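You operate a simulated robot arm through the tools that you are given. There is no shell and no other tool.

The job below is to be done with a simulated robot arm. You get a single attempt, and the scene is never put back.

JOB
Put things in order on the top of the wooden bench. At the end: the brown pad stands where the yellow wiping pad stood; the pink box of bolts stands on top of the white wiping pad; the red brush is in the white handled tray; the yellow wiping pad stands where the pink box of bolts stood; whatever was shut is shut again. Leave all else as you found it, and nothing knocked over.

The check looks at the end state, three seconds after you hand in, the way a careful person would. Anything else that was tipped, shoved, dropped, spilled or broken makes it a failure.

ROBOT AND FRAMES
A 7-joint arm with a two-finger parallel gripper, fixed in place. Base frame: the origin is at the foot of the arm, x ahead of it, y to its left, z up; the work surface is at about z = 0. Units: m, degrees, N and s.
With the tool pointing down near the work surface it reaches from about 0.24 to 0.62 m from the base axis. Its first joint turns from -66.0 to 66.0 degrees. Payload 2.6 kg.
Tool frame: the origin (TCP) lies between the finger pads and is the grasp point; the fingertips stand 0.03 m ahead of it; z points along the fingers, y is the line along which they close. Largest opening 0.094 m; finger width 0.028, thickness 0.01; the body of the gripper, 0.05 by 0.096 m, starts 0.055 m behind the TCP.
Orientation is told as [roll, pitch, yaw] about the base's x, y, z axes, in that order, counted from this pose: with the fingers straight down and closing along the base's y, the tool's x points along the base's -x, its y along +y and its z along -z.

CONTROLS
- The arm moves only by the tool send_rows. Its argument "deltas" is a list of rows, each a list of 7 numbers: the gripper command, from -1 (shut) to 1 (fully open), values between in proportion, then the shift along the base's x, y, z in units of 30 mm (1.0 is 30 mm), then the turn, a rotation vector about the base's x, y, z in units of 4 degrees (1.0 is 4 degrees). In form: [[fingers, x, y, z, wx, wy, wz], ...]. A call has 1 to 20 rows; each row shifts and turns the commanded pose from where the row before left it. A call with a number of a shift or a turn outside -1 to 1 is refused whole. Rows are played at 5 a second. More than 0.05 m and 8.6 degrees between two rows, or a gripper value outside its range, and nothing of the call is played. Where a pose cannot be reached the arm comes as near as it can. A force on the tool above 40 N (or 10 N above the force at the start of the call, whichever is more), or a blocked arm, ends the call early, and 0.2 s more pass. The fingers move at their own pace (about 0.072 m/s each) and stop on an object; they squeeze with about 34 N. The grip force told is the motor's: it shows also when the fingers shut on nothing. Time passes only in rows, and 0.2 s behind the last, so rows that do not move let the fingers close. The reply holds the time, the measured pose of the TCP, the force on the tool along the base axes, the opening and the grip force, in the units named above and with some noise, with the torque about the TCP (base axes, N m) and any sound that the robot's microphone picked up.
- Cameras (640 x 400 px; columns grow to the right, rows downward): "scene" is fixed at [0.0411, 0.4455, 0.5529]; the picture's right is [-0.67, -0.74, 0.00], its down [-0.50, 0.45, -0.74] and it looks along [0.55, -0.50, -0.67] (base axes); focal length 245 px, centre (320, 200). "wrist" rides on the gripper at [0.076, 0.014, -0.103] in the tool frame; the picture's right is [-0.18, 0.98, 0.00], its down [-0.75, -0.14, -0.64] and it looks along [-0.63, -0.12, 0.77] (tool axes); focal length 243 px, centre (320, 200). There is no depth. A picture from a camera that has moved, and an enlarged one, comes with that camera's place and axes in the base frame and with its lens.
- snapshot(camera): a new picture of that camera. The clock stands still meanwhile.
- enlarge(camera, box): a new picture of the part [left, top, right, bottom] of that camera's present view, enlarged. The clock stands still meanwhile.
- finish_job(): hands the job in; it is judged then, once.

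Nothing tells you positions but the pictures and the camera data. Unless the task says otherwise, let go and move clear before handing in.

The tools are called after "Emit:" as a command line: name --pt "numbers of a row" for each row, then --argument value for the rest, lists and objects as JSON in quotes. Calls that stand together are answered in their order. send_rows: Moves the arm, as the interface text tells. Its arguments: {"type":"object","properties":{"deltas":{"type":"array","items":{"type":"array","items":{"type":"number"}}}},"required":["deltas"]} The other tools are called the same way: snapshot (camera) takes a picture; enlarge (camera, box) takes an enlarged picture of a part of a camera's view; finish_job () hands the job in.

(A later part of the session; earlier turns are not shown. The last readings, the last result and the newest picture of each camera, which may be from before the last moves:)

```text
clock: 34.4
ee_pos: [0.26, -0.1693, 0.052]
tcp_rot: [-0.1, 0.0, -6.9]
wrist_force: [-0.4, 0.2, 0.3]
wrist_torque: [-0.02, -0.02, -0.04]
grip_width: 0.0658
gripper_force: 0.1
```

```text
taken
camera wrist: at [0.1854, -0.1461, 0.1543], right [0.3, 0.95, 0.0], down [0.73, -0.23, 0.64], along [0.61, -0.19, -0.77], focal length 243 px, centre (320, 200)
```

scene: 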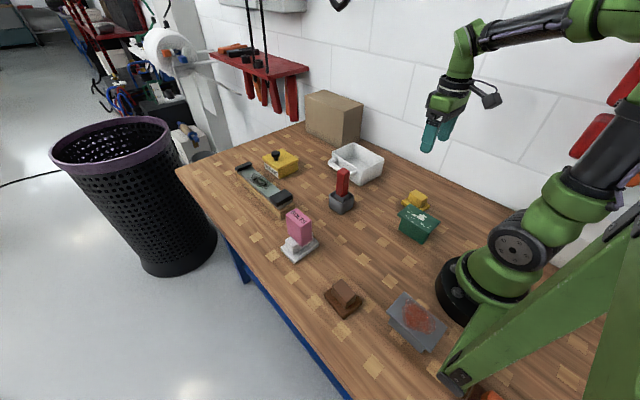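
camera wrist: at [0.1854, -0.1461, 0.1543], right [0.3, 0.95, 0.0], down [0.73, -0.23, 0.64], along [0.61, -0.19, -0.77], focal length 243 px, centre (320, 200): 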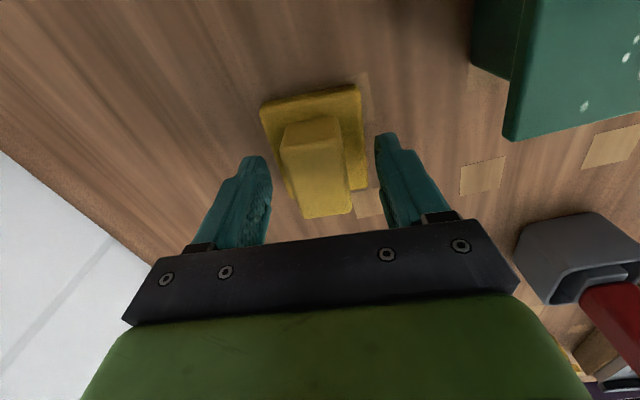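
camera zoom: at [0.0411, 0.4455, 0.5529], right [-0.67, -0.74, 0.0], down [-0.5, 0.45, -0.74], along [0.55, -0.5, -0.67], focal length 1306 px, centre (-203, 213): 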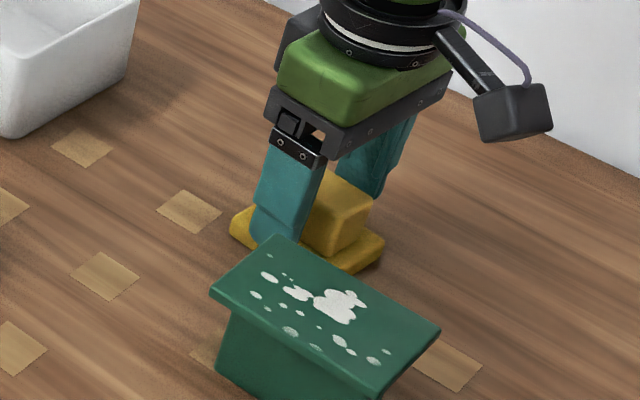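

The fingers straddle the ridge evenly. I'll go down 3 mm more and close.

Emit:
send_rows --pt "0.4 0 0 -0.1 0 0 0" --pt "0.4 0 0 0 0 0 0" --pt "-1 0 0 0 0 0 0" --pt "-1 0 0 0 0 0 0" --pt "-1 0 0 0 0 0 0" --pt "-1 0 0 0 0 0 0" --pt "-1 0 0 0 0 0 0"

Emit:
snapshot --camera "wrist"

```text
clock: 36.0
ee_pos: [0.2599, -0.1692, 0.0483]
tcp_rot: [0.1, 0.0, -6.9]
wrist_force: [0.5, 0.0, -0.3]
wrist_torque: [0.03, -0.02, 0.0]
grip_width: 0.0355
gripper_force: 33.6
```

```text
taken
camera wrist: at [0.1855, -0.1462, 0.151], right [0.3, 0.95, 0.0], down [0.73, -0.23, 0.64], along [0.61, -0.19, -0.77], focal length 243 px, centre (320, 200)
```

wrist: 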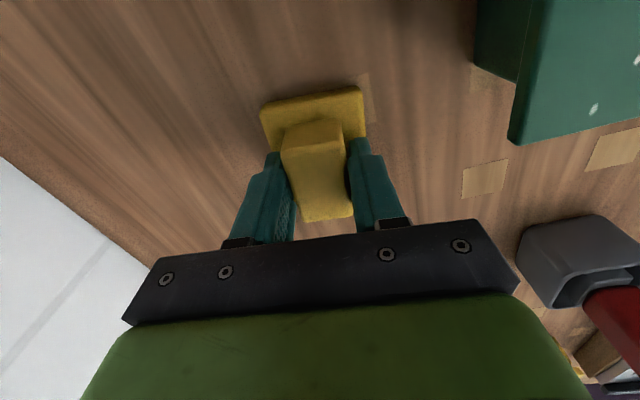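

The fingers hold the ridge at 0.0355 m. I'll do a slow test lift.

Emit:
send_rows --pt "-1 0 0 0.1 0 0 0" --pt "-1 0 0 0.1 0 0 0" --pt "-1 0 0 0.1 0 0 0" --pt "-1 0 0 0.1 0 0 0" --pt "-1 0 0 0 0 0 0"

Emit:
snapshot --camera "wrist"

Emit:
enlarge --camera "scene" --box '[370, 160, 466, 235]'

```text
clock: 37.2
ee_pos: [0.2605, -0.1689, 0.0596]
tcp_rot: [0.0, 0.0, -7.0]
wrist_force: [0.3, -0.5, -0.9]
wrist_torque: [0.03, -0.01, 0.0]
grip_width: 0.0355
gripper_force: 33.8
```

```text
taken
camera wrist: at [0.1857, -0.1462, 0.1621], right [0.3, 0.95, 0.0], down [0.73, -0.23, 0.64], along [0.61, -0.19, -0.77], focal length 243 px, centre (320, 200)
```

wrist: 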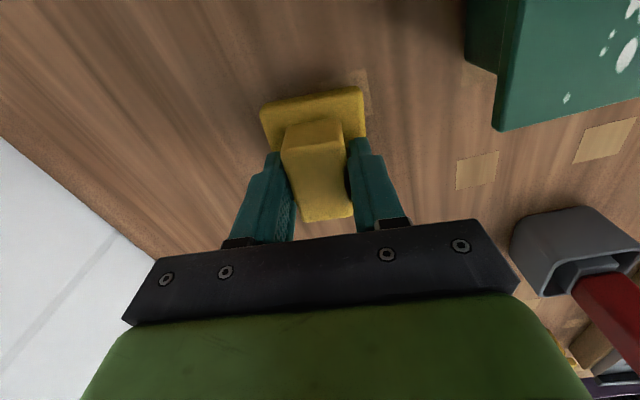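

```text
5.33 times, centred on (418, 198) of scene
camera zoom: at [0.0411, 0.4455, 0.5529], right [-0.67, -0.74, 0.0], down [-0.5, 0.45, -0.74], along [0.55, -0.5, -0.67], focal length 1306 px, centre (-203, 213)
```

zoom: 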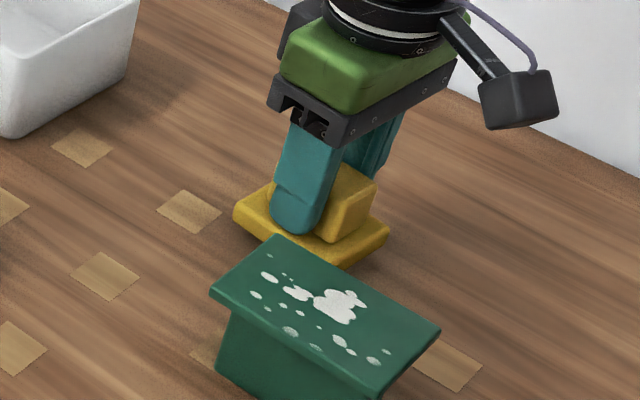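

The pad came up with the gripper. I'll keep lifting slowly, then carry it across to the pink box's old spot at about (0.321, 0.109).

Emit:
send_rows --pt "-1 0 0 0.2 0 0 0" --pt "-1 0 0 0.4 0 0 0" --pt "-1 0 0 0.5 0 0 0" --pt "-1 0 0 0.5 0 0 0" --pt "-1 0 0 0.5 0 0 0" --pt "-1 0 0 0.5 0 0 0" --pt "-1 0 0 0.5 0 0 0" --pt "-1 0 0 0.5 0 0 0" --pt "-1 0 0 0.3 0 0 0" --pt "-1 0 0 0.1 0 0 0" --pt "-1 0 0 0 0 0 0"

Emit:
snapshot --camera "wrist"

```text
clock: 39.6
ee_pos: [0.2609, -0.1679, 0.1799]
tcp_rot: [-0.1, 0.1, -7.0]
wrist_force: [0.4, -0.7, -0.2]
wrist_torque: [-0.02, -0.04, 0.01]
grip_width: 0.0357
gripper_force: 34.3
```

```text
taken
camera wrist: at [0.1865, -0.1458, 0.2824], right [0.3, 0.95, 0.0], down [0.73, -0.23, 0.64], along [0.61, -0.19, -0.77], focal length 243 px, centre (320, 200)
```

wrist: 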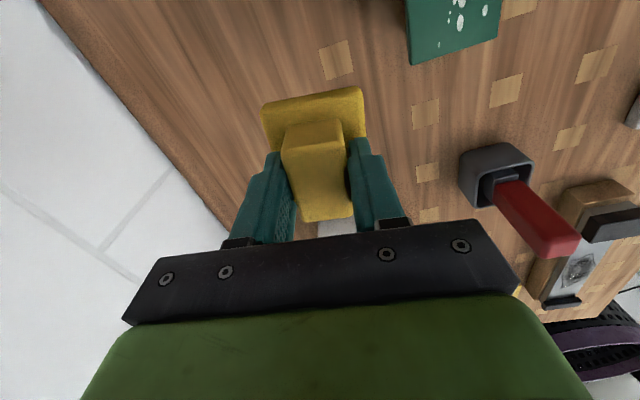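

Emit:
send_rows --pt "-1 0.066 0.3 0 0 0 0" --pt "-1 0.133 0.6 0 0 0 0" --pt "-1 0.177 0.8 0 0 0 0" --pt "-1 0.177 0.8 0 0 0 0" --pt "-1 0.177 0.8 0 0 0 0" --pt "-1 0.177 0.8 0 0 0 0" --pt "-1 0.177 0.8 0 0 0 0" --pt "-1 0.177 0.8 0 0 0 0" --pt "-1 0.177 0.8 0 0 0 0" --pt "-1 0.177 0.8 0 0 0 0" --pt "-1 0.177 0.8 0 0 0 0" --pt "-1 0.155 0.7 0 0 0 0" --pt "-1 0.1 0.45 0 0 0 0" --pt "-1 0 0 0 0 0 0" --pt "-1 0 0 0 0 0 0"

Emit:
snapshot --camera "wrist"

Emit:
snapshot --camera "scene"

```text
clock: 42.8
ee_pos: [0.3221, 0.1095, 0.1814]
tcp_rot: [0.0, 0.0, -6.9]
wrist_force: [-0.5, -0.4, -0.4]
wrist_torque: [-0.01, 0.04, 0.01]
grip_width: 0.0357
gripper_force: 33.8
```

```text
taken
camera wrist: at [0.2478, 0.1324, 0.2833], right [0.3, 0.95, 0.0], down [0.73, -0.23, 0.64], along [0.61, -0.19, -0.77], focal length 243 px, centre (320, 200)
```

wrist: 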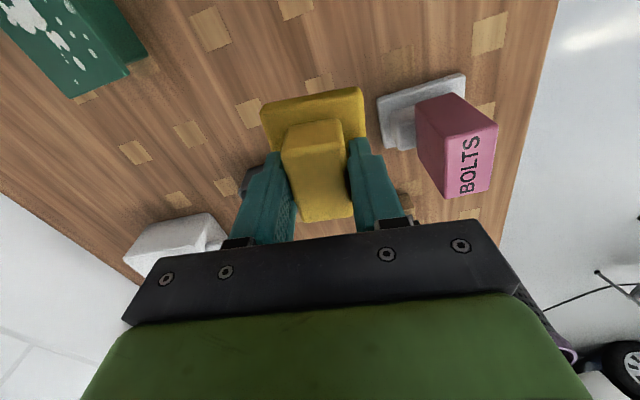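

```text
taken
```

scene: 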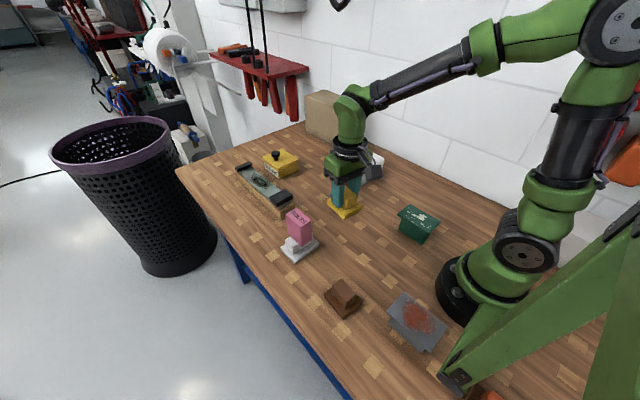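

I'm above the target spot and clear of the pink box. I'll lower to just above the table, then make contact in small steps.

Emit:
send_rows --pt "-1 0 0 -0.2 0 0 0" --pt "-1 0 0 -0.5 0 0 0" --pt "-1 0 0 -0.6 0 0 0" --pt "-1 0 0 -0.7 0 0 0" --pt "-1 0 0 -0.7 0 0 0" --pt "-1 0 0 -0.6 0 0 0" --pt "-1 0 0 -0.5 0 0 0" --pt "-1 0 0 -0.3 0 0 0" --pt "-1 0 0 -0.1 0 0 0" --pt "-1 0 0 0 0 0 0"

Emit:
send_rows --pt "-1 0 0 -0.05 0 0 0" --pt "-1 0 0 0 0 0 0"

```text
clock: 45.0
ee_pos: [0.3209, 0.1089, 0.055]
tcp_rot: [0.1, 0.0, -7.0]
wrist_force: [-0.6, -1.3, -0.2]
wrist_torque: [0.0, 0.01, -0.02]
grip_width: 0.0355
gripper_force: 33.5
```

```text
clock: 45.6
ee_pos: [0.3223, 0.1086, 0.0544]
tcp_rot: [0.0, -0.1, -7.0]
wrist_force: [-0.5, -0.3, -1.3]
wrist_torque: [-0.05, 0.02, -0.04]
grip_width: 0.0357
gripper_force: 34.0
```

Emit:
send_rows --pt "-1 0 0 -0.1 0 0 0" --pt "-1 0 0 0 0 0 0"

```text
clock: 46.2
ee_pos: [0.3216, 0.1093, 0.0504]
tcp_rot: [0.0, 0.0, -7.0]
wrist_force: [-0.2, 0.2, -0.5]
wrist_torque: [0.02, 0.02, 0.0]
grip_width: 0.0354
gripper_force: 33.7
```

Emit:
send_rows --pt "-1 0 0 -0.06 0 0 0" --pt "-1 0 0 0 0 0 0"

```text
clock: 46.8
ee_pos: [0.3218, 0.1077, 0.0482]
tcp_rot: [0.0, -0.1, -6.9]
wrist_force: [-1.4, -0.1, 5.2]
wrist_torque: [0.01, 0.06, -0.03]
grip_width: 0.0356
gripper_force: 34.0
```

Light contact at 5 N means the yellow pad is on the table. I'll open and rise.

Emit:
send_rows --pt "-0.1 0 0 0 0 0 0" --pt "0.4 0 0 0 0 0 0" --pt "0.4 0 0 0 0 0 0" --pt "0.4 0 0 0 0 0 0" --pt "0.4 0 0 0.3 0 0 0" --pt "0.4 0 0 0.6 0 0 0" --pt "0.4 0 0 1 0 0 0" --pt "0.4 0 0 1 0 0 0" --pt "0.4 0 0 1 0 0 0" --pt "0.4 0 0 1 0 0 0.5" --pt "0.4 0 0 1 0 0 0.6" --pt "0.4 0 0 0.6 0 0 0.6" --pt "0.4 0 0 0 0 0 0"

Emit:
snapshot --camera "wrist"

Emit:
snapshot --camera "scene"

```text
clock: 49.6
ee_pos: [0.321, 0.1079, 0.2438]
tcp_rot: [0.0, 0.0, -0.1]
wrist_force: [1.0, -0.1, 0.4]
wrist_torque: [0.0, 0.0, 0.01]
grip_width: 0.0657
gripper_force: 0.1
```

```text
taken
camera wrist: at [0.2453, 0.1215, 0.3458], right [0.19, 0.98, 0.0], down [0.75, -0.14, 0.64], along [0.63, -0.12, -0.77], focal length 243 px, centre (320, 200)
```

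wrist: 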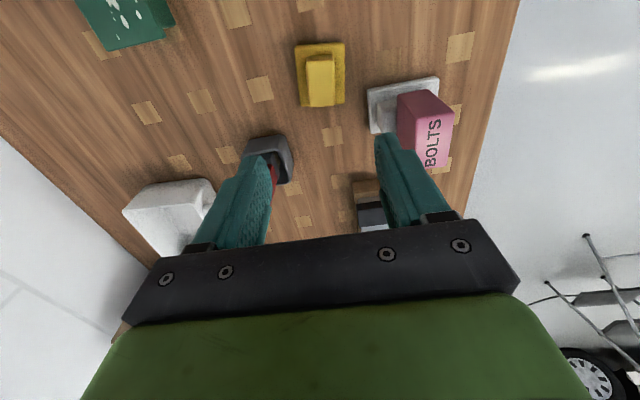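

```text
taken
```

scene: 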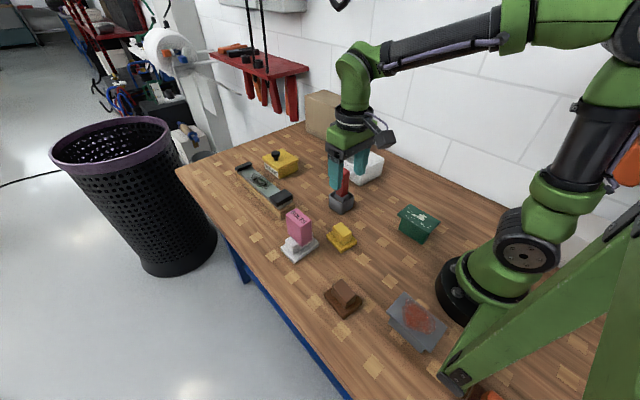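

The yellow pad now stands in the pink box's old spot. Next I'll go above the brown pad at about (0.20, 0.23) and measure it.

Emit:
send_rows --pt "0.4 -0.4 0.4 0 0 0 0" --pt "0.4 -0.7 0.8 0 0 0 0" --pt "0.4 -0.8 0.9 0 0 0 0" --pt "0.4 -0.8 0.9 0 0 0 0" --pt "0.4 -0.5 0.6 0 0 0 0" --pt "0.4 -0.2 0.4 0 0 0 0" --pt "0.4 0 0 0 0 0 0" --pt "0.4 0 0 0 0 0 0"

Emit:
snapshot --camera "wrist"

Emit:
enlarge --camera "wrist" --box '[240, 0, 400, 120]'

```text
clock: 51.4
ee_pos: [0.219, 0.2285, 0.2421]
tcp_rot: [0.0, 0.0, -0.2]
wrist_force: [0.8, 0.2, 0.6]
wrist_torque: [-0.03, -0.01, 0.02]
grip_width: 0.0657
gripper_force: 0.1
```

```text
taken
camera wrist: at [0.1427, 0.2424, 0.3446], right [0.19, 0.98, 0.0], down [0.75, -0.14, 0.64], along [0.63, -0.12, -0.77], focal length 243 px, centre (320, 200)
```

wrist: 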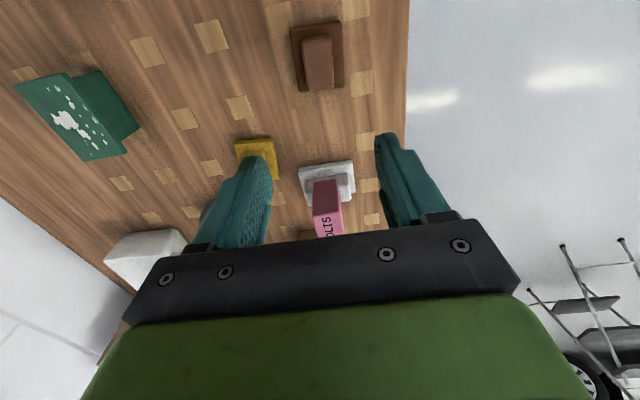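

```text
3.33 times, centred on (320, 60) of wrist
camera zoom: at [0.1427, 0.2424, 0.3446], right [0.19, 0.98, 0.0], down [0.75, -0.14, 0.64], along [0.63, -0.12, -0.77], focal length 809 px, centre (320, 667)
```

zoom: 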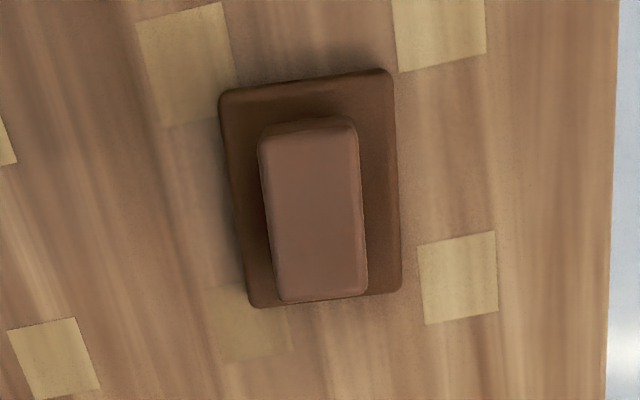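

I put the brown pad at about (0.1995, 0.230), turned about -4.5°. I'll move over it, turn and descend partway to check.

Emit:
send_rows --pt "0.4 -0.25 0.02 -0.4 0 0 -0.4" --pt "0.4 -0.25 0.02 -0.8 0 0 -0.4" --pt "0.4 -0.17 0.01 -0.9 0 0 -0.325" --pt "0.4 0 0 -0.9 0 0 0" --pt "0.4 0 0 0 0 0 0" --pt "0.4 0 0 0 0 0 0"

Emit:
enlarge --camera "wrist" --box '[240, 40, 400, 160]'

Emit:
snapshot --camera "scene"

```text
clock: 52.8
ee_pos: [0.202, 0.2272, 0.1531]
tcp_rot: [0.0, 0.1, -4.7]
wrist_force: [0.3, 0.3, -0.8]
wrist_torque: [-0.01, -0.01, 0.03]
grip_width: 0.0658
gripper_force: 0.0
```

```text
3.33 times, centred on (320, 100) of wrist
camera zoom: at [0.1252, 0.2483, 0.2551], right [0.26, 0.96, 0.0], down [0.74, -0.2, 0.64], along [0.62, -0.17, -0.77], focal length 809 px, centre (320, 533)
```

zoom: 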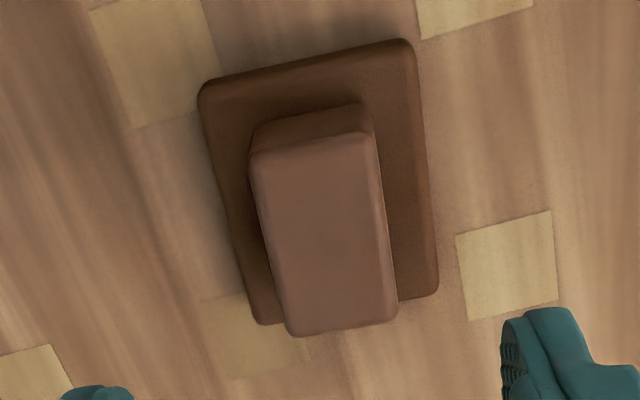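

```text
taken
```

scene: 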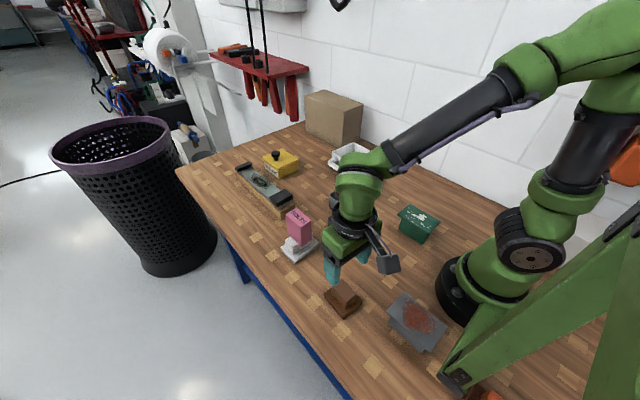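

The brown ridge centre is at (0.1995, 0.230). I'll nudge 1.5 mm, go down, close and test-lift.

Emit:
send_rows --pt "0.4 -0.01 0.05 -0.5 0 0 0" --pt "0.4 0 0 -0.9 0 0 0" --pt "0.4 0 0 -0.9 0 0 0" --pt "0.4 0 0 -0.7 0 0 0" --pt "0.4 0 0 -0.35 0 0 0" --pt "0.4 0 0 -0.12 0 0 0" --pt "0.4 0 0 0 0 0 0" --pt "0.4 0 0 0 0 0 0"

Emit:
snapshot --camera "wrist"

Emit:
enlarge --camera "scene" --box '[300, 220, 460, 345]'

```text
clock: 54.6
ee_pos: [0.1997, 0.2307, 0.0499]
tcp_rot: [0.1, -0.1, -4.7]
wrist_force: [-0.8, -0.1, -0.2]
wrist_torque: [-0.01, 0.01, -0.03]
grip_width: 0.0662
gripper_force: 0.1
```

```text
taken
camera wrist: at [0.1239, 0.2513, 0.1514], right [0.26, 0.96, 0.0], down [0.74, -0.2, 0.64], along [0.62, -0.17, -0.77], focal length 243 px, centre (320, 200)
```

wrist: 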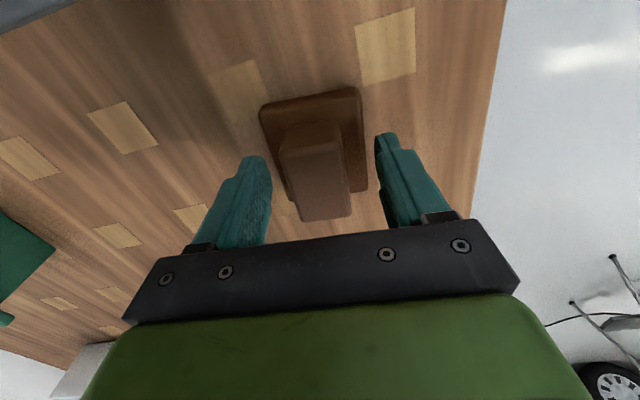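

```text
3.20 times, centred on (380, 282) of scene
camera zoom: at [0.0411, 0.4455, 0.5529], right [-0.67, -0.74, 0.0], down [-0.5, 0.45, -0.74], along [0.55, -0.5, -0.67], focal length 783 px, centre (128, -64)
```

zoom: 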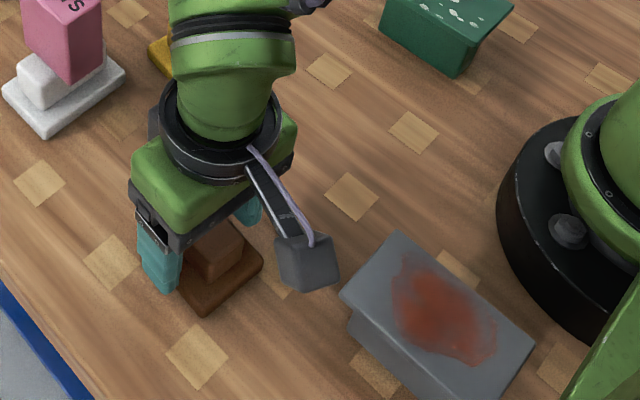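

Emit:
send_rows --pt "0.4 0 0 -0.03 0 0 0" --pt "-1 0 0 0 0 0 0" --pt "-1 0 0 0 0 0 0" --pt "-1 0 0 0 0 0 0" --pt "-1 0 0 0 0 0 0" --pt "-1 0 0 0 0 0 0" --pt "-1 0 0 0.1 0 0 0" --pt "-1 0 0 0.1 0 0 0" --pt "-1 0 0 0.1 0 0 0" --pt "-1 0 0 0.1 0 0 0" --pt "-1 0 0 0 0 0 0"

Emit:
snapshot --camera "wrist"

Emit:
enlarge --camera "scene" --box '[300, 220, 460, 345]'

```text
clock: 57.0
ee_pos: [0.1993, 0.2316, 0.0601]
tcp_rot: [0.0, 0.0, -4.7]
wrist_force: [1.1, -0.9, -0.7]
wrist_torque: [0.01, 0.0, -0.03]
grip_width: 0.0356
gripper_force: 34.0
```

```text
taken
camera wrist: at [0.1235, 0.2511, 0.1619], right [0.26, 0.96, 0.0], down [0.74, -0.2, 0.64], along [0.62, -0.17, -0.77], focal length 243 px, centre (320, 200)
```

wrist: 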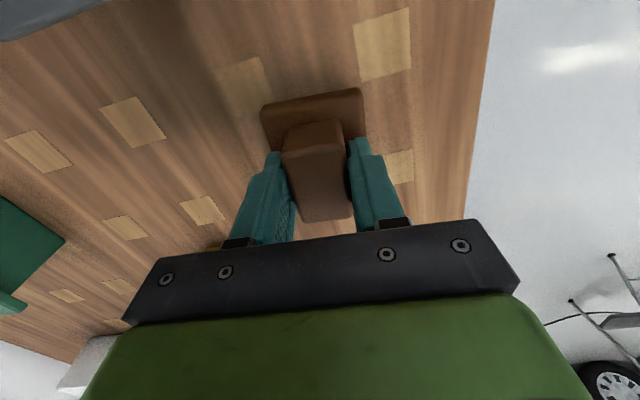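

```text
3.20 times, centred on (380, 282) of scene
camera zoom: at [0.0411, 0.4455, 0.5529], right [-0.67, -0.74, 0.0], down [-0.5, 0.45, -0.74], along [0.55, -0.5, -0.67], focal length 783 px, centre (128, -64)
```

zoom: 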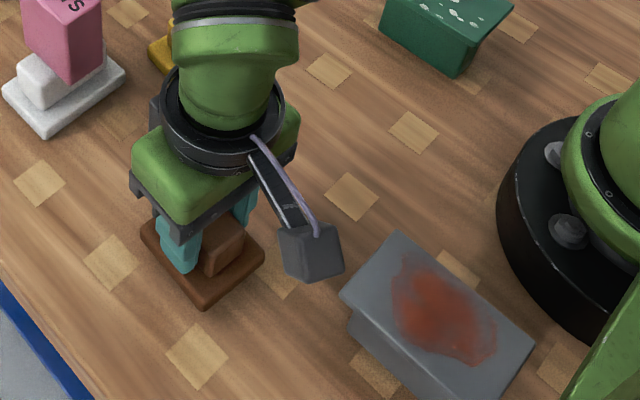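

The brown pad is held. I'll lift it slowly to about z = 0.19.

Emit:
send_rows --pt "-1 0 0 0.2 0 0 0" --pt "-1 0 0 0.4 0 0 0" --pt "-1 0 0 0.5 0 0 0" --pt "-1 0 0 0.5 0 0 0" --pt "-1 0 0 0.5 0 0 0" --pt "-1 0 0 0.5 0 0 0" --pt "-1 0 0 0.5 0 0 0" --pt "-1 0 0 0.5 0 0 0" --pt "-1 0 0 0.5 0 0 0" --pt "-1 0 0 0.2 0 0 0" --pt "-1 0 0 0 0 0 0"

Emit:
snapshot --camera "wrist"

```text
clock: 59.4
ee_pos: [0.1996, 0.2302, 0.1895]
tcp_rot: [0.0, -0.1, -4.8]
wrist_force: [-0.4, 0.4, -0.7]
wrist_torque: [0.0, -0.03, 0.01]
grip_width: 0.0356
gripper_force: 34.4
```

```text
taken
camera wrist: at [0.1239, 0.2504, 0.2916], right [0.26, 0.96, 0.0], down [0.74, -0.2, 0.64], along [0.62, -0.17, -0.77], focal length 243 px, centre (320, 200)
```

wrist: 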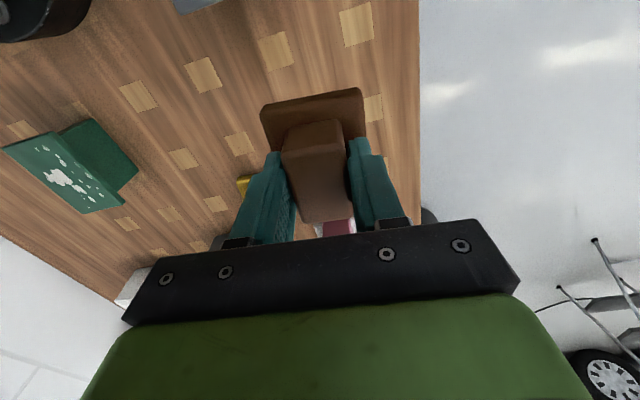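

I'll carry it by an outward arc, high over everything, to above the yellow pad's old spot.

Emit:
send_rows --pt "-1 0.26 -0.34 0 0 0 0" --pt "-1 0.46 -0.6 0 0 0 0" --pt "-1 0.54 -0.7 0 0 0 0" --pt "-1 0.54 -0.7 0 0 0 0" --pt "-1 0.54 -0.7 0 0 0 0" --pt "-1 0.54 -0.7 0 0 0 0" --pt "-1 0.47 -0.63 0 0 0 0" --pt "-1 0.1 -0.7 0 0 0 0" --pt "-1 0 -0.75 0 0 0 0" --pt "-1 0 -0.75 0 0 0 0" --pt "-1 -0.1 -0.75 0 0 0 0" --pt "-1 0 -0.75 0 0 0 0" --pt "-1 0 -0.65 0 0 0 0" --pt "-1 0 -0.65 0 0 0 0" --pt "-1 -0.2 -0.7 0 0 0 -0.14" --pt "-1 -0.25 -0.7 0 0 0 -0.14" --pt "-1 -0.25 -0.7 0 0 0 -0.14" --pt "-1 -0.25 -0.7 0 0 0 -0.14" --pt "-1 -0.2 -0.7 0 0 0 0" --pt "-1 -0.15 -0.46 0 0 0 0"

Emit:
send_rows --pt "-1 0 0 0 0 0 0" --pt "-1 0 0 0 0 0 0"

Emit:
snapshot --camera "wrist"

Emit:
snapshot --camera "scene"

```text
clock: 63.6
ee_pos: [0.2607, -0.1684, 0.1894]
tcp_rot: [0.0, 0.0, -6.9]
wrist_force: [-0.5, 0.1, -0.5]
wrist_torque: [0.03, 0.03, 0.02]
grip_width: 0.0357
gripper_force: 34.1
```

```text
clock: 64.2
ee_pos: [0.2611, -0.1676, 0.1887]
tcp_rot: [0.0, -0.1, -6.9]
wrist_force: [-0.2, 0.1, -0.7]
wrist_torque: [0.01, -0.02, 0.0]
grip_width: 0.0353
gripper_force: 33.6
```

```text
taken
camera wrist: at [0.1865, -0.1452, 0.2914], right [0.3, 0.95, 0.0], down [0.73, -0.23, 0.64], along [0.61, -0.19, -0.77], focal length 243 px, centre (320, 200)
```

wrist: 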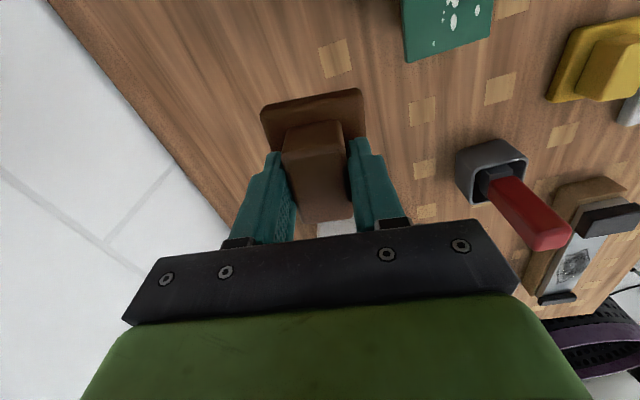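

```text
taken
```

scene: 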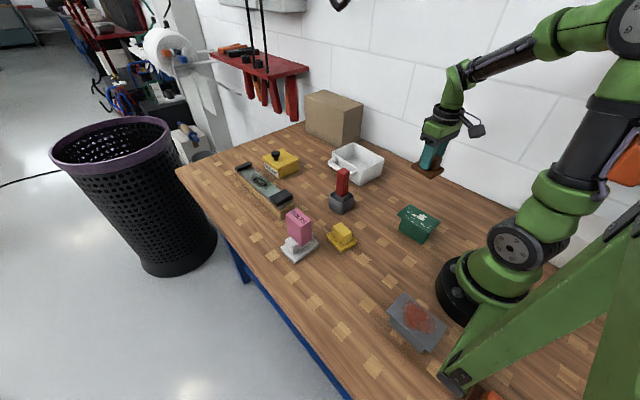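

The brown pad is above the yellow pad's old spot. I'll shift 2 mm and descend, slowing near the table.

Emit:
send_rows --pt "-1 -0.07 0 -0.2 0 0 0" --pt "-1 0 0 -0.5 0 0 0" --pt "-1 0 0 -0.6 0 0 0" --pt "-1 0 0 -0.7 0 0 0" --pt "-1 0 0 -0.7 0 0 0" --pt "-1 0 0 -0.6 0 0 0" --pt "-1 0 0 -0.5 0 0 0" --pt "-1 0 0 -0.4 0 0 0" --pt "-1 0 0 -0.25 0 0 0" --pt "-1 0 0 -0.1 0 0 0" --pt "-1 0 0 0 0 0 0"

Emit:
enlarge --camera "scene" --box '[370, 160, 466, 235]'

```text
clock: 66.6
ee_pos: [0.2592, -0.1691, 0.0517]
tcp_rot: [0.1, 0.0, -6.9]
wrist_force: [0.0, 0.3, 0.0]
wrist_torque: [0.0, -0.01, 0.0]
grip_width: 0.0355
gripper_force: 33.9
```

```text
5.33 times, centred on (418, 198) of scene
camera zoom: at [0.0411, 0.4455, 0.5529], right [-0.67, -0.74, 0.0], down [-0.5, 0.45, -0.74], along [0.55, -0.5, -0.67], focal length 1306 px, centre (-203, 213)
```

zoom: 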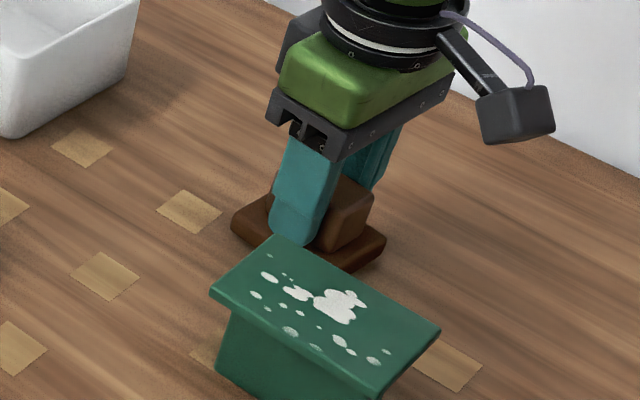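

Emit:
send_rows --pt "-1 0 0 -0.07 0 0 0" --pt "-1 0 0 0 0 0 0"

```text
clock: 67.2
ee_pos: [0.2591, -0.1691, 0.0497]
tcp_rot: [0.1, 0.0, -6.8]
wrist_force: [-0.4, -0.1, -0.2]
wrist_torque: [0.0, 0.01, 0.01]
grip_width: 0.0357
gripper_force: 34.3
```

Emit:
send_rows --pt "-1 0 0 -0.06 0 0 0" --pt "-1 0 0 0 0 0 0"

```text
clock: 67.8
ee_pos: [0.259, -0.1687, 0.0478]
tcp_rot: [0.0, 0.1, -7.0]
wrist_force: [0.5, -0.3, -1.2]
wrist_torque: [0.02, 0.0, 0.04]
grip_width: 0.0355
gripper_force: 34.1
```

Emit:
send_rows --pt "-1 0 0 -0.05 0 0 0" --pt "-1 0 0 0 0 0 0"

```text
clock: 68.4
ee_pos: [0.2595, -0.1687, 0.047]
tcp_rot: [0.0, -0.1, -7.0]
wrist_force: [-10.7, 5.6, 35.4]
wrist_torque: [0.15, 0.42, 0.0]
grip_width: 0.0357
gripper_force: 33.9
```

The pad is firmly on the table. I'll take off the pressure, open, rise and look.

Emit:
send_rows --pt "-1 0 0 0.045 0 0 0" --pt "-1 0 0 0 0 0 0" --pt "-0.1 0 0 0 0 0 0" --pt "0.4 0 0 0 0 0 0" --pt "0.4 0 0 0 0 0 0" --pt "0.4 0 0 0 0 0 0" --pt "0.4 0 0 0.3 0 0 0" --pt "0.4 0 0 0.6 0 0 0" --pt "0.4 0 0 1 0 0 0" --pt "0.4 0 0 1 0 0 0" --pt "0.4 0 0 1 0 0 0" --pt "0.4 0 0 1 0 0 0.6" --pt "0.4 0 0 1 0 0 0.6" --pt "0.4 0 0 0.7 0 0 0.55" --pt "0.4 0 0 0 0 0 0"

Emit:
snapshot --camera "wrist"

Emit:
snapshot --camera "scene"

```text
clock: 71.6
ee_pos: [0.257, -0.1688, 0.2469]
tcp_rot: [0.0, 0.0, 0.1]
wrist_force: [-0.3, 0.6, 0.0]
wrist_torque: [-0.01, 0.0, -0.03]
grip_width: 0.0658
gripper_force: 0.0
```

```text
taken
camera wrist: at [0.1811, -0.1539, 0.3483], right [0.18, 0.98, 0.0], down [0.75, -0.14, 0.64], along [0.63, -0.12, -0.77], focal length 243 px, centre (320, 200)
```

wrist: 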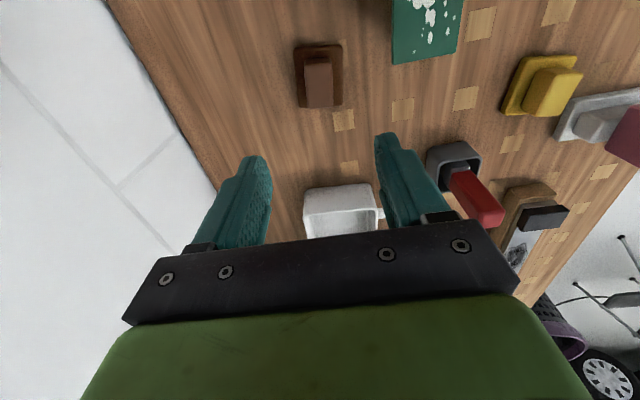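

```text
taken
```

scene: 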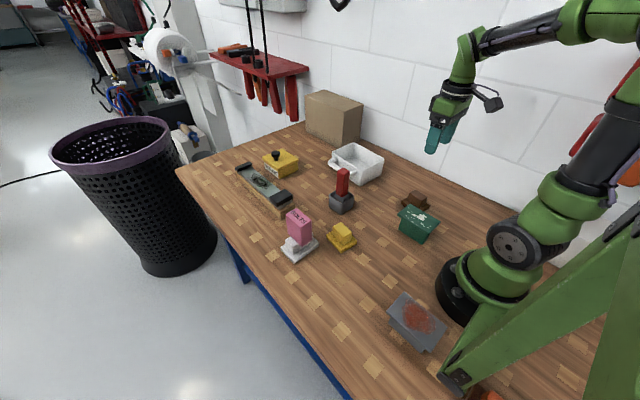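

The brown pad stands in the yellow pad's old spot. Next is the brush, so I'll move above its cup to measure it.

Emit:
send_rows --pt "0.4 0.2 0.2 0.6 0 0 0" --pt "0.4 0.5 0.6 0.6 0 0 0" --pt "0.4 0.6 0.8 0.6 0 0 0" --pt "0.4 0.7 0.9 0 0 0 0" --pt "0.4 0.7 0.9 0 0 0 0" --pt "0.4 0.7 0.9 0 0 0 0" --pt "0.4 0.7 0.9 0 0 0 0" --pt "0.4 0.5 0.6 0 0 0 0" --pt "0.4 0.2 0.2 0 0 0 0" --pt "0.4 0 0 0 0 0 0" --pt "0.4 0 0 0 0 0 0"

Emit:
snapshot --camera "wrist"

Emit:
enlarge --camera "wrist" --box '[250, 30, 410, 150]'

```text
clock: 74.0
ee_pos: [0.4022, 0.0118, 0.3009]
tcp_rot: [-0.1, 0.0, 0.1]
wrist_force: [0.3, 0.3, -0.1]
wrist_torque: [0.0, 0.03, -0.01]
grip_width: 0.0659
gripper_force: 0.0
```

```text
taken
camera wrist: at [0.3259, 0.0261, 0.4029], right [0.18, 0.98, 0.0], down [0.75, -0.14, 0.64], along [0.63, -0.12, -0.77], focal length 243 px, centre (320, 200)
```

wrist: 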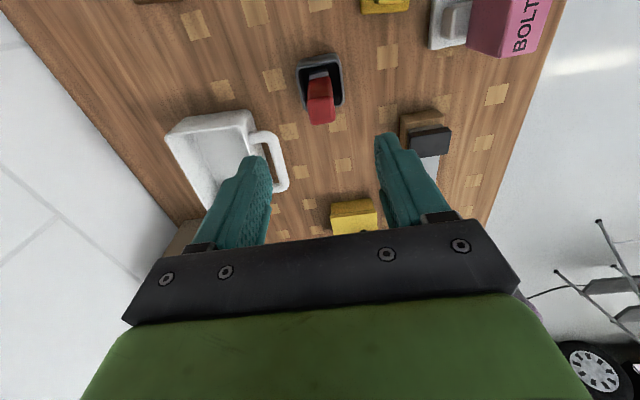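

```text
3.33 times, centred on (330, 90) of wrist
camera zoom: at [0.3259, 0.0261, 0.4029], right [0.18, 0.98, 0.0], down [0.75, -0.14, 0.64], along [0.63, -0.12, -0.77], focal length 809 px, centre (287, 567)
```

zoom: 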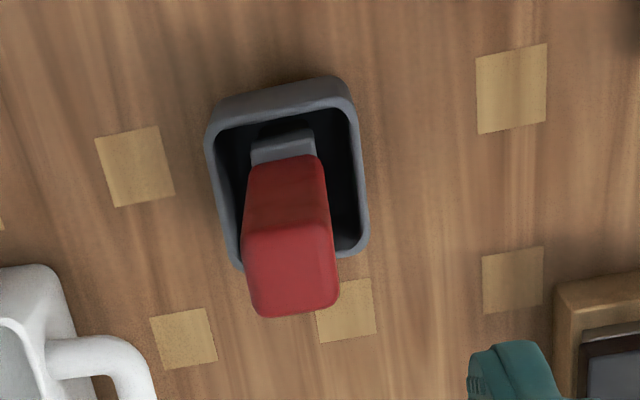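

The brush handle's top centre is at about (0.4165, 0.0107), vertical, with its top at z ≈ 0.147, standing free in the cup. I'll move over it and pause just above to check alignment.

Emit:
send_rows --pt "0.4 0.25 -0.03 -0.5 0 0 0" --pt "0.4 0.24 -0.02 -0.9 0 0 0" --pt "0.4 0 0 -0.9 0 0 0" --pt "0.4 0 0 -0.6 0 0 0" --pt "0.4 0 0 0 0 0 0" --pt "0.4 0 0 0 0 0 0"

Emit:
snapshot --camera "wrist"

Emit:
enlarge --camera "scene" --box '[290, 110, 402, 220]'

```text
clock: 75.4
ee_pos: [0.4165, 0.0098, 0.2122]
tcp_rot: [0.0, 0.0, 0.1]
wrist_force: [-0.4, 0.7, 0.2]
wrist_torque: [-0.01, 0.02, -0.01]
grip_width: 0.0659
gripper_force: 0.1
```

```text
taken
camera wrist: at [0.3399, 0.0233, 0.3145], right [0.18, 0.98, 0.0], down [0.75, -0.14, 0.64], along [0.63, -0.12, -0.77], focal length 243 px, centre (320, 200)
```

wrist: 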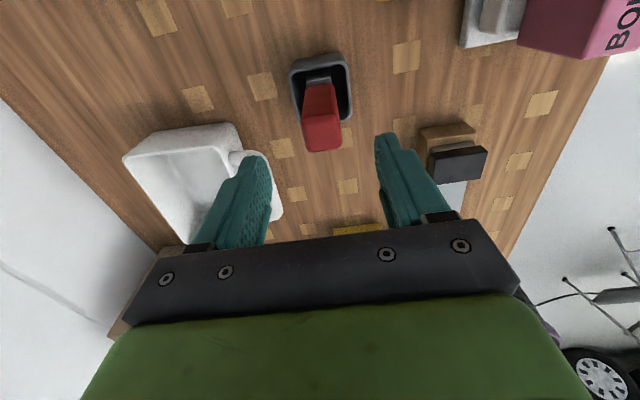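

```text
3.64 times, centred on (346, 165) of scene
camera zoom: at [0.0411, 0.4455, 0.5529], right [-0.67, -0.74, 0.0], down [-0.5, 0.45, -0.74], along [0.55, -0.5, -0.67], focal length 890 px, centre (226, 327)
```

zoom: 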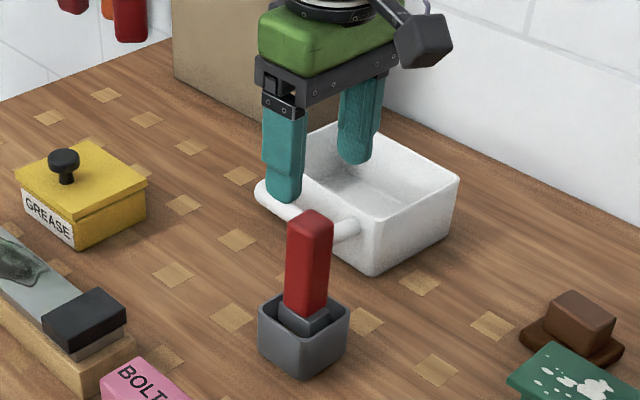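

I'm aligned over the handle. I'll go down about 7.5 cm around it, close and check.

Emit:
send_rows --pt "0.4 0 0 -0.4 0 0 0" --pt "0.4 0 0 -0.6 0 0 0" --pt "0.4 0 0 -0.6 0 0 0" --pt "0.4 0 0 -0.5 0 0 0" --pt "0.4 0 0 -0.35 0 0 0" --pt "0.4 0 0 0 0 0 0" --pt "-1 0 0 0 0 0 0" --pt "-1 0 0 0 0 0 0" --pt "-1 0 0 0 0 0 0" --pt "-1 0 0 0 0 0 0" --pt "-1 0 0 0 0 0 0"

Emit:
snapshot --camera "wrist"

Emit:
enlarge --camera "scene" --box '[290, 110, 402, 220]'

```text
clock: 77.8
ee_pos: [0.417, 0.009, 0.1377]
tcp_rot: [0.0, 0.0, 0.1]
wrist_force: [-0.7, -0.4, 0.1]
wrist_torque: [0.01, -0.01, 0.0]
grip_width: 0.0335
gripper_force: 34.2
```

```text
taken
camera wrist: at [0.3404, 0.0233, 0.2414], right [0.18, 0.98, 0.0], down [0.75, -0.14, 0.64], along [0.63, -0.12, -0.77], focal length 243 px, centre (320, 200)
```

wrist: 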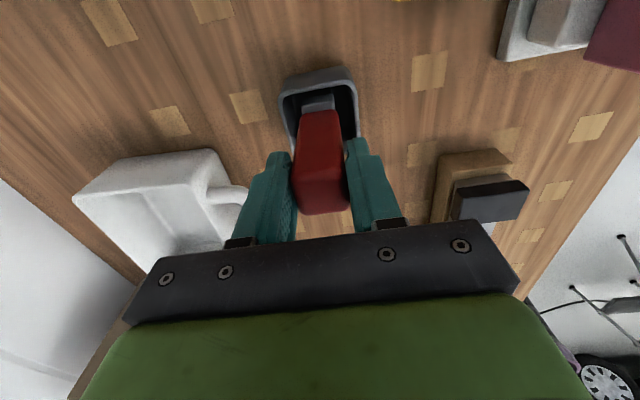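

```text
3.64 times, centred on (346, 165) of scene
camera zoom: at [0.0411, 0.4455, 0.5529], right [-0.67, -0.74, 0.0], down [-0.5, 0.45, -0.74], along [0.55, -0.5, -0.67], focal length 890 px, centre (226, 327)
```

zoom: 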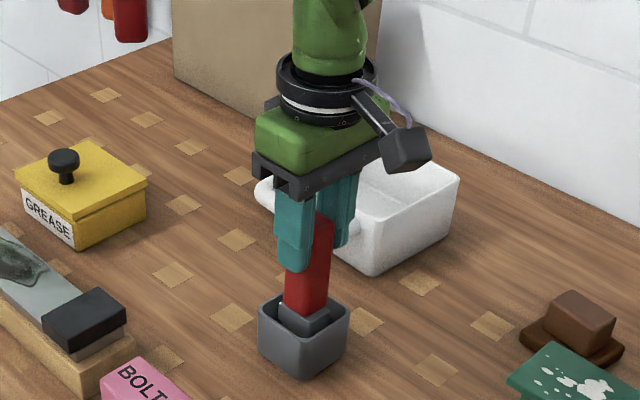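

Gripped at 0.0335 m. I'll lift slowly by 2.4 cm and check that the brush slides up and the cup stays.

Emit:
send_rows --pt "-1 0 0 0.1 0 0 0" --pt "-1 0 0 0.1 0 0 0" --pt "-1 0 0 0.2 0 0 0" --pt "-1 0 0 0.2 0 0 0" --pt "-1 0 0 0.2 0 0 0" --pt "-1 0 0 0 0 0 0"

Emit:
snapshot --camera "wrist"

Emit:
enlarge --camera "scene" --box '[290, 110, 402, 220]'

```text
clock: 79.2
ee_pos: [0.4162, 0.0097, 0.1644]
tcp_rot: [0.1, 0.0, 0.0]
wrist_force: [-0.1, 0.0, -0.9]
wrist_torque: [0.03, 0.03, 0.0]
grip_width: 0.0336
gripper_force: 33.8
```

```text
taken
camera wrist: at [0.3409, 0.0238, 0.2661], right [0.18, 0.98, 0.0], down [0.75, -0.14, 0.64], along [0.63, -0.12, -0.77], focal length 243 px, centre (320, 200)
```

wrist: 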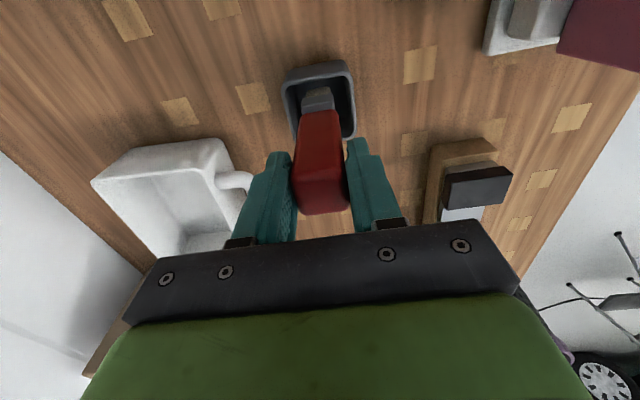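

```text
3.64 times, centred on (346, 165) of scene
camera zoom: at [0.0411, 0.4455, 0.5529], right [-0.67, -0.74, 0.0], down [-0.5, 0.45, -0.74], along [0.55, -0.5, -0.67], focal length 890 px, centre (226, 327)
```

zoom: 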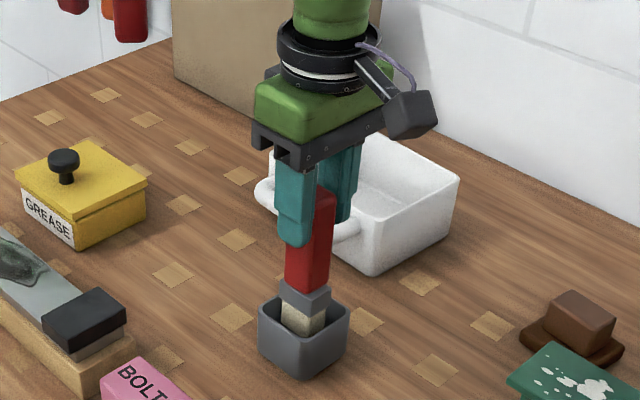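

The brush rises with its bristles showing and the cup stays put. I'll continue up slowly to about z = 0.27.

Emit:
send_rows --pt "-1 0 0 0.2 0 0 0" --pt "-1 0 0 0.3 0 0 0" --pt "-1 0 0 0.4 0 0 0" --pt "-1 0 0 0.4 0 0 0" --pt "-1 0 0 0.4 0 0 0" --pt "-1 0 0 0.4 0 0 0" --pt "-1 0 0 0.4 0 0 0" --pt "-1 0 0 0.4 0 0 0" --pt "-1 0 0 0.4 0 0 0" --pt "-1 0 0 0.2 0 0 0" --pt "-1 0 0 0 0 0 0"

Emit:
snapshot --camera "wrist"

Emit:
snapshot --camera "scene"

```text
clock: 81.6
ee_pos: [0.4172, 0.0108, 0.2703]
tcp_rot: [0.0, -0.1, 0.1]
wrist_force: [-0.3, 0.5, -0.9]
wrist_torque: [0.01, 0.0, -0.03]
grip_width: 0.0335
gripper_force: 34.2
```

```text
taken
camera wrist: at [0.3403, 0.0245, 0.3715], right [0.18, 0.98, 0.0], down [0.75, -0.14, 0.64], along [0.63, -0.12, -0.77], focal length 243 px, centre (320, 200)
```

wrist: 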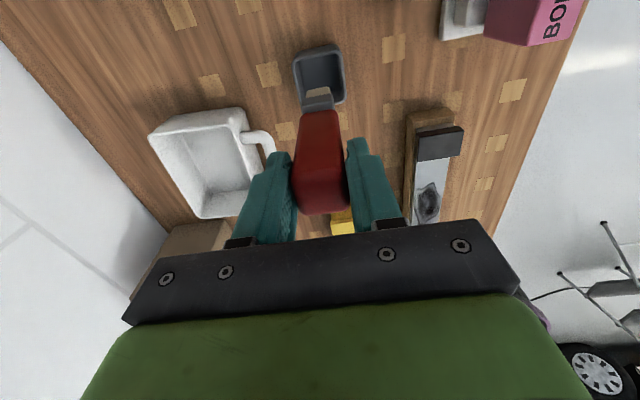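

```text
taken
```

scene: 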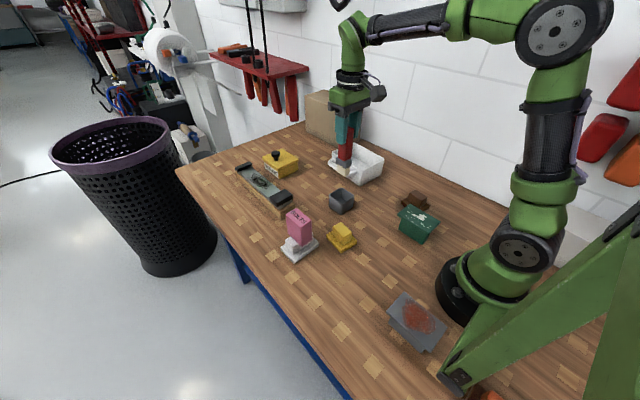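

The brush is clear. I'll measure the tray from the wrist view.

Emit:
enlarge --camera "wrist" --box '[130, 90, 300, 230]'

Emit:
enlarge --camera "scene" --box '[300, 100, 412, 200]'

```text
2.86 times, centred on (215, 160) of wrist
camera zoom: at [0.3403, 0.0245, 0.3715], right [0.18, 0.98, 0.0], down [0.75, -0.14, 0.64], along [0.63, -0.12, -0.77], focal length 693 px, centre (620, 314)
```

zoom: 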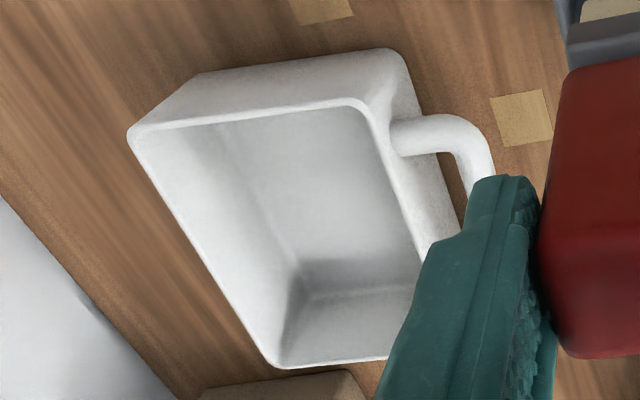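

```text
4.00 times, centred on (356, 150) of scene
camera zoom: at [0.0411, 0.4455, 0.5529], right [-0.67, -0.74, 0.0], down [-0.5, 0.45, -0.74], along [0.55, -0.5, -0.67], focal length 979 px, centre (176, 400)
```

zoom: 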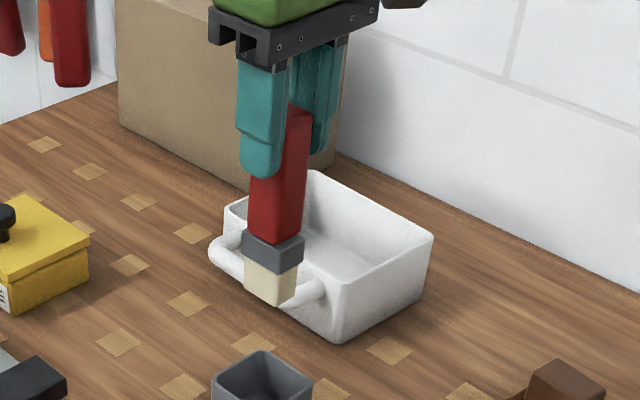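

The tray spans about x 0.445–0.595 and y -0.11 to -0.235, centred near (0.521, -0.173). I'll carry the brush over it slowly.

Emit:
send_rows --pt "-1 0.14 -0.25 0 0 0 0" --pt "-1 0.25 -0.45 0 0 0 0" --pt "-1 0.33 -0.58 0 0 0 0" --pt "-1 0.33 -0.58 0 0 0 0" --pt "-1 0.33 -0.58 0 0 0 0" --pt "-1 0.33 -0.58 0 0 0 0" --pt "-1 0.33 -0.58 0 0 0 0" --pt "-1 0.33 -0.58 0 0 0 0" --pt "-1 0.33 -0.58 0 0 0 0" --pt "-1 0.33 -0.58 0 0 0 0" --pt "-1 0.25 -0.45 0 0 0 0" --pt "-1 0.19 -0.34 0 0 0 0" --pt "-1 0 0 0 0 0 0" --pt "-1 0 0 0 0 0 0"

Emit:
snapshot --camera "wrist"

Emit:
enlarge --camera "scene" --box '[300, 80, 428, 200]'

```text
clock: 84.6
ee_pos: [0.521, -0.1745, 0.2696]
tcp_rot: [0.0, 0.0, 0.1]
wrist_force: [0.4, -0.4, -0.8]
wrist_torque: [0.0, -0.01, 0.02]
grip_width: 0.0334
gripper_force: 34.2
```

```text
taken
camera wrist: at [0.445, -0.1606, 0.3722], right [0.18, 0.98, 0.0], down [0.75, -0.14, 0.64], along [0.63, -0.12, -0.77], focal length 243 px, centre (320, 200)
```

wrist: 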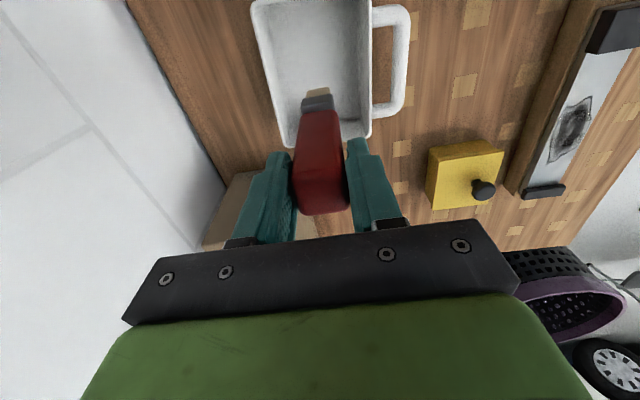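

```text
3.33 times, centred on (364, 140) of scene
camera zoom: at [0.0411, 0.4455, 0.5529], right [-0.67, -0.74, 0.0], down [-0.5, 0.45, -0.74], along [0.55, -0.5, -0.67], focal length 816 px, centre (173, 400)
```

zoom: 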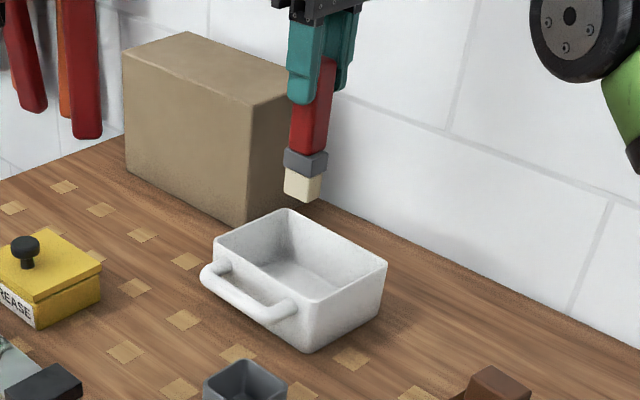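

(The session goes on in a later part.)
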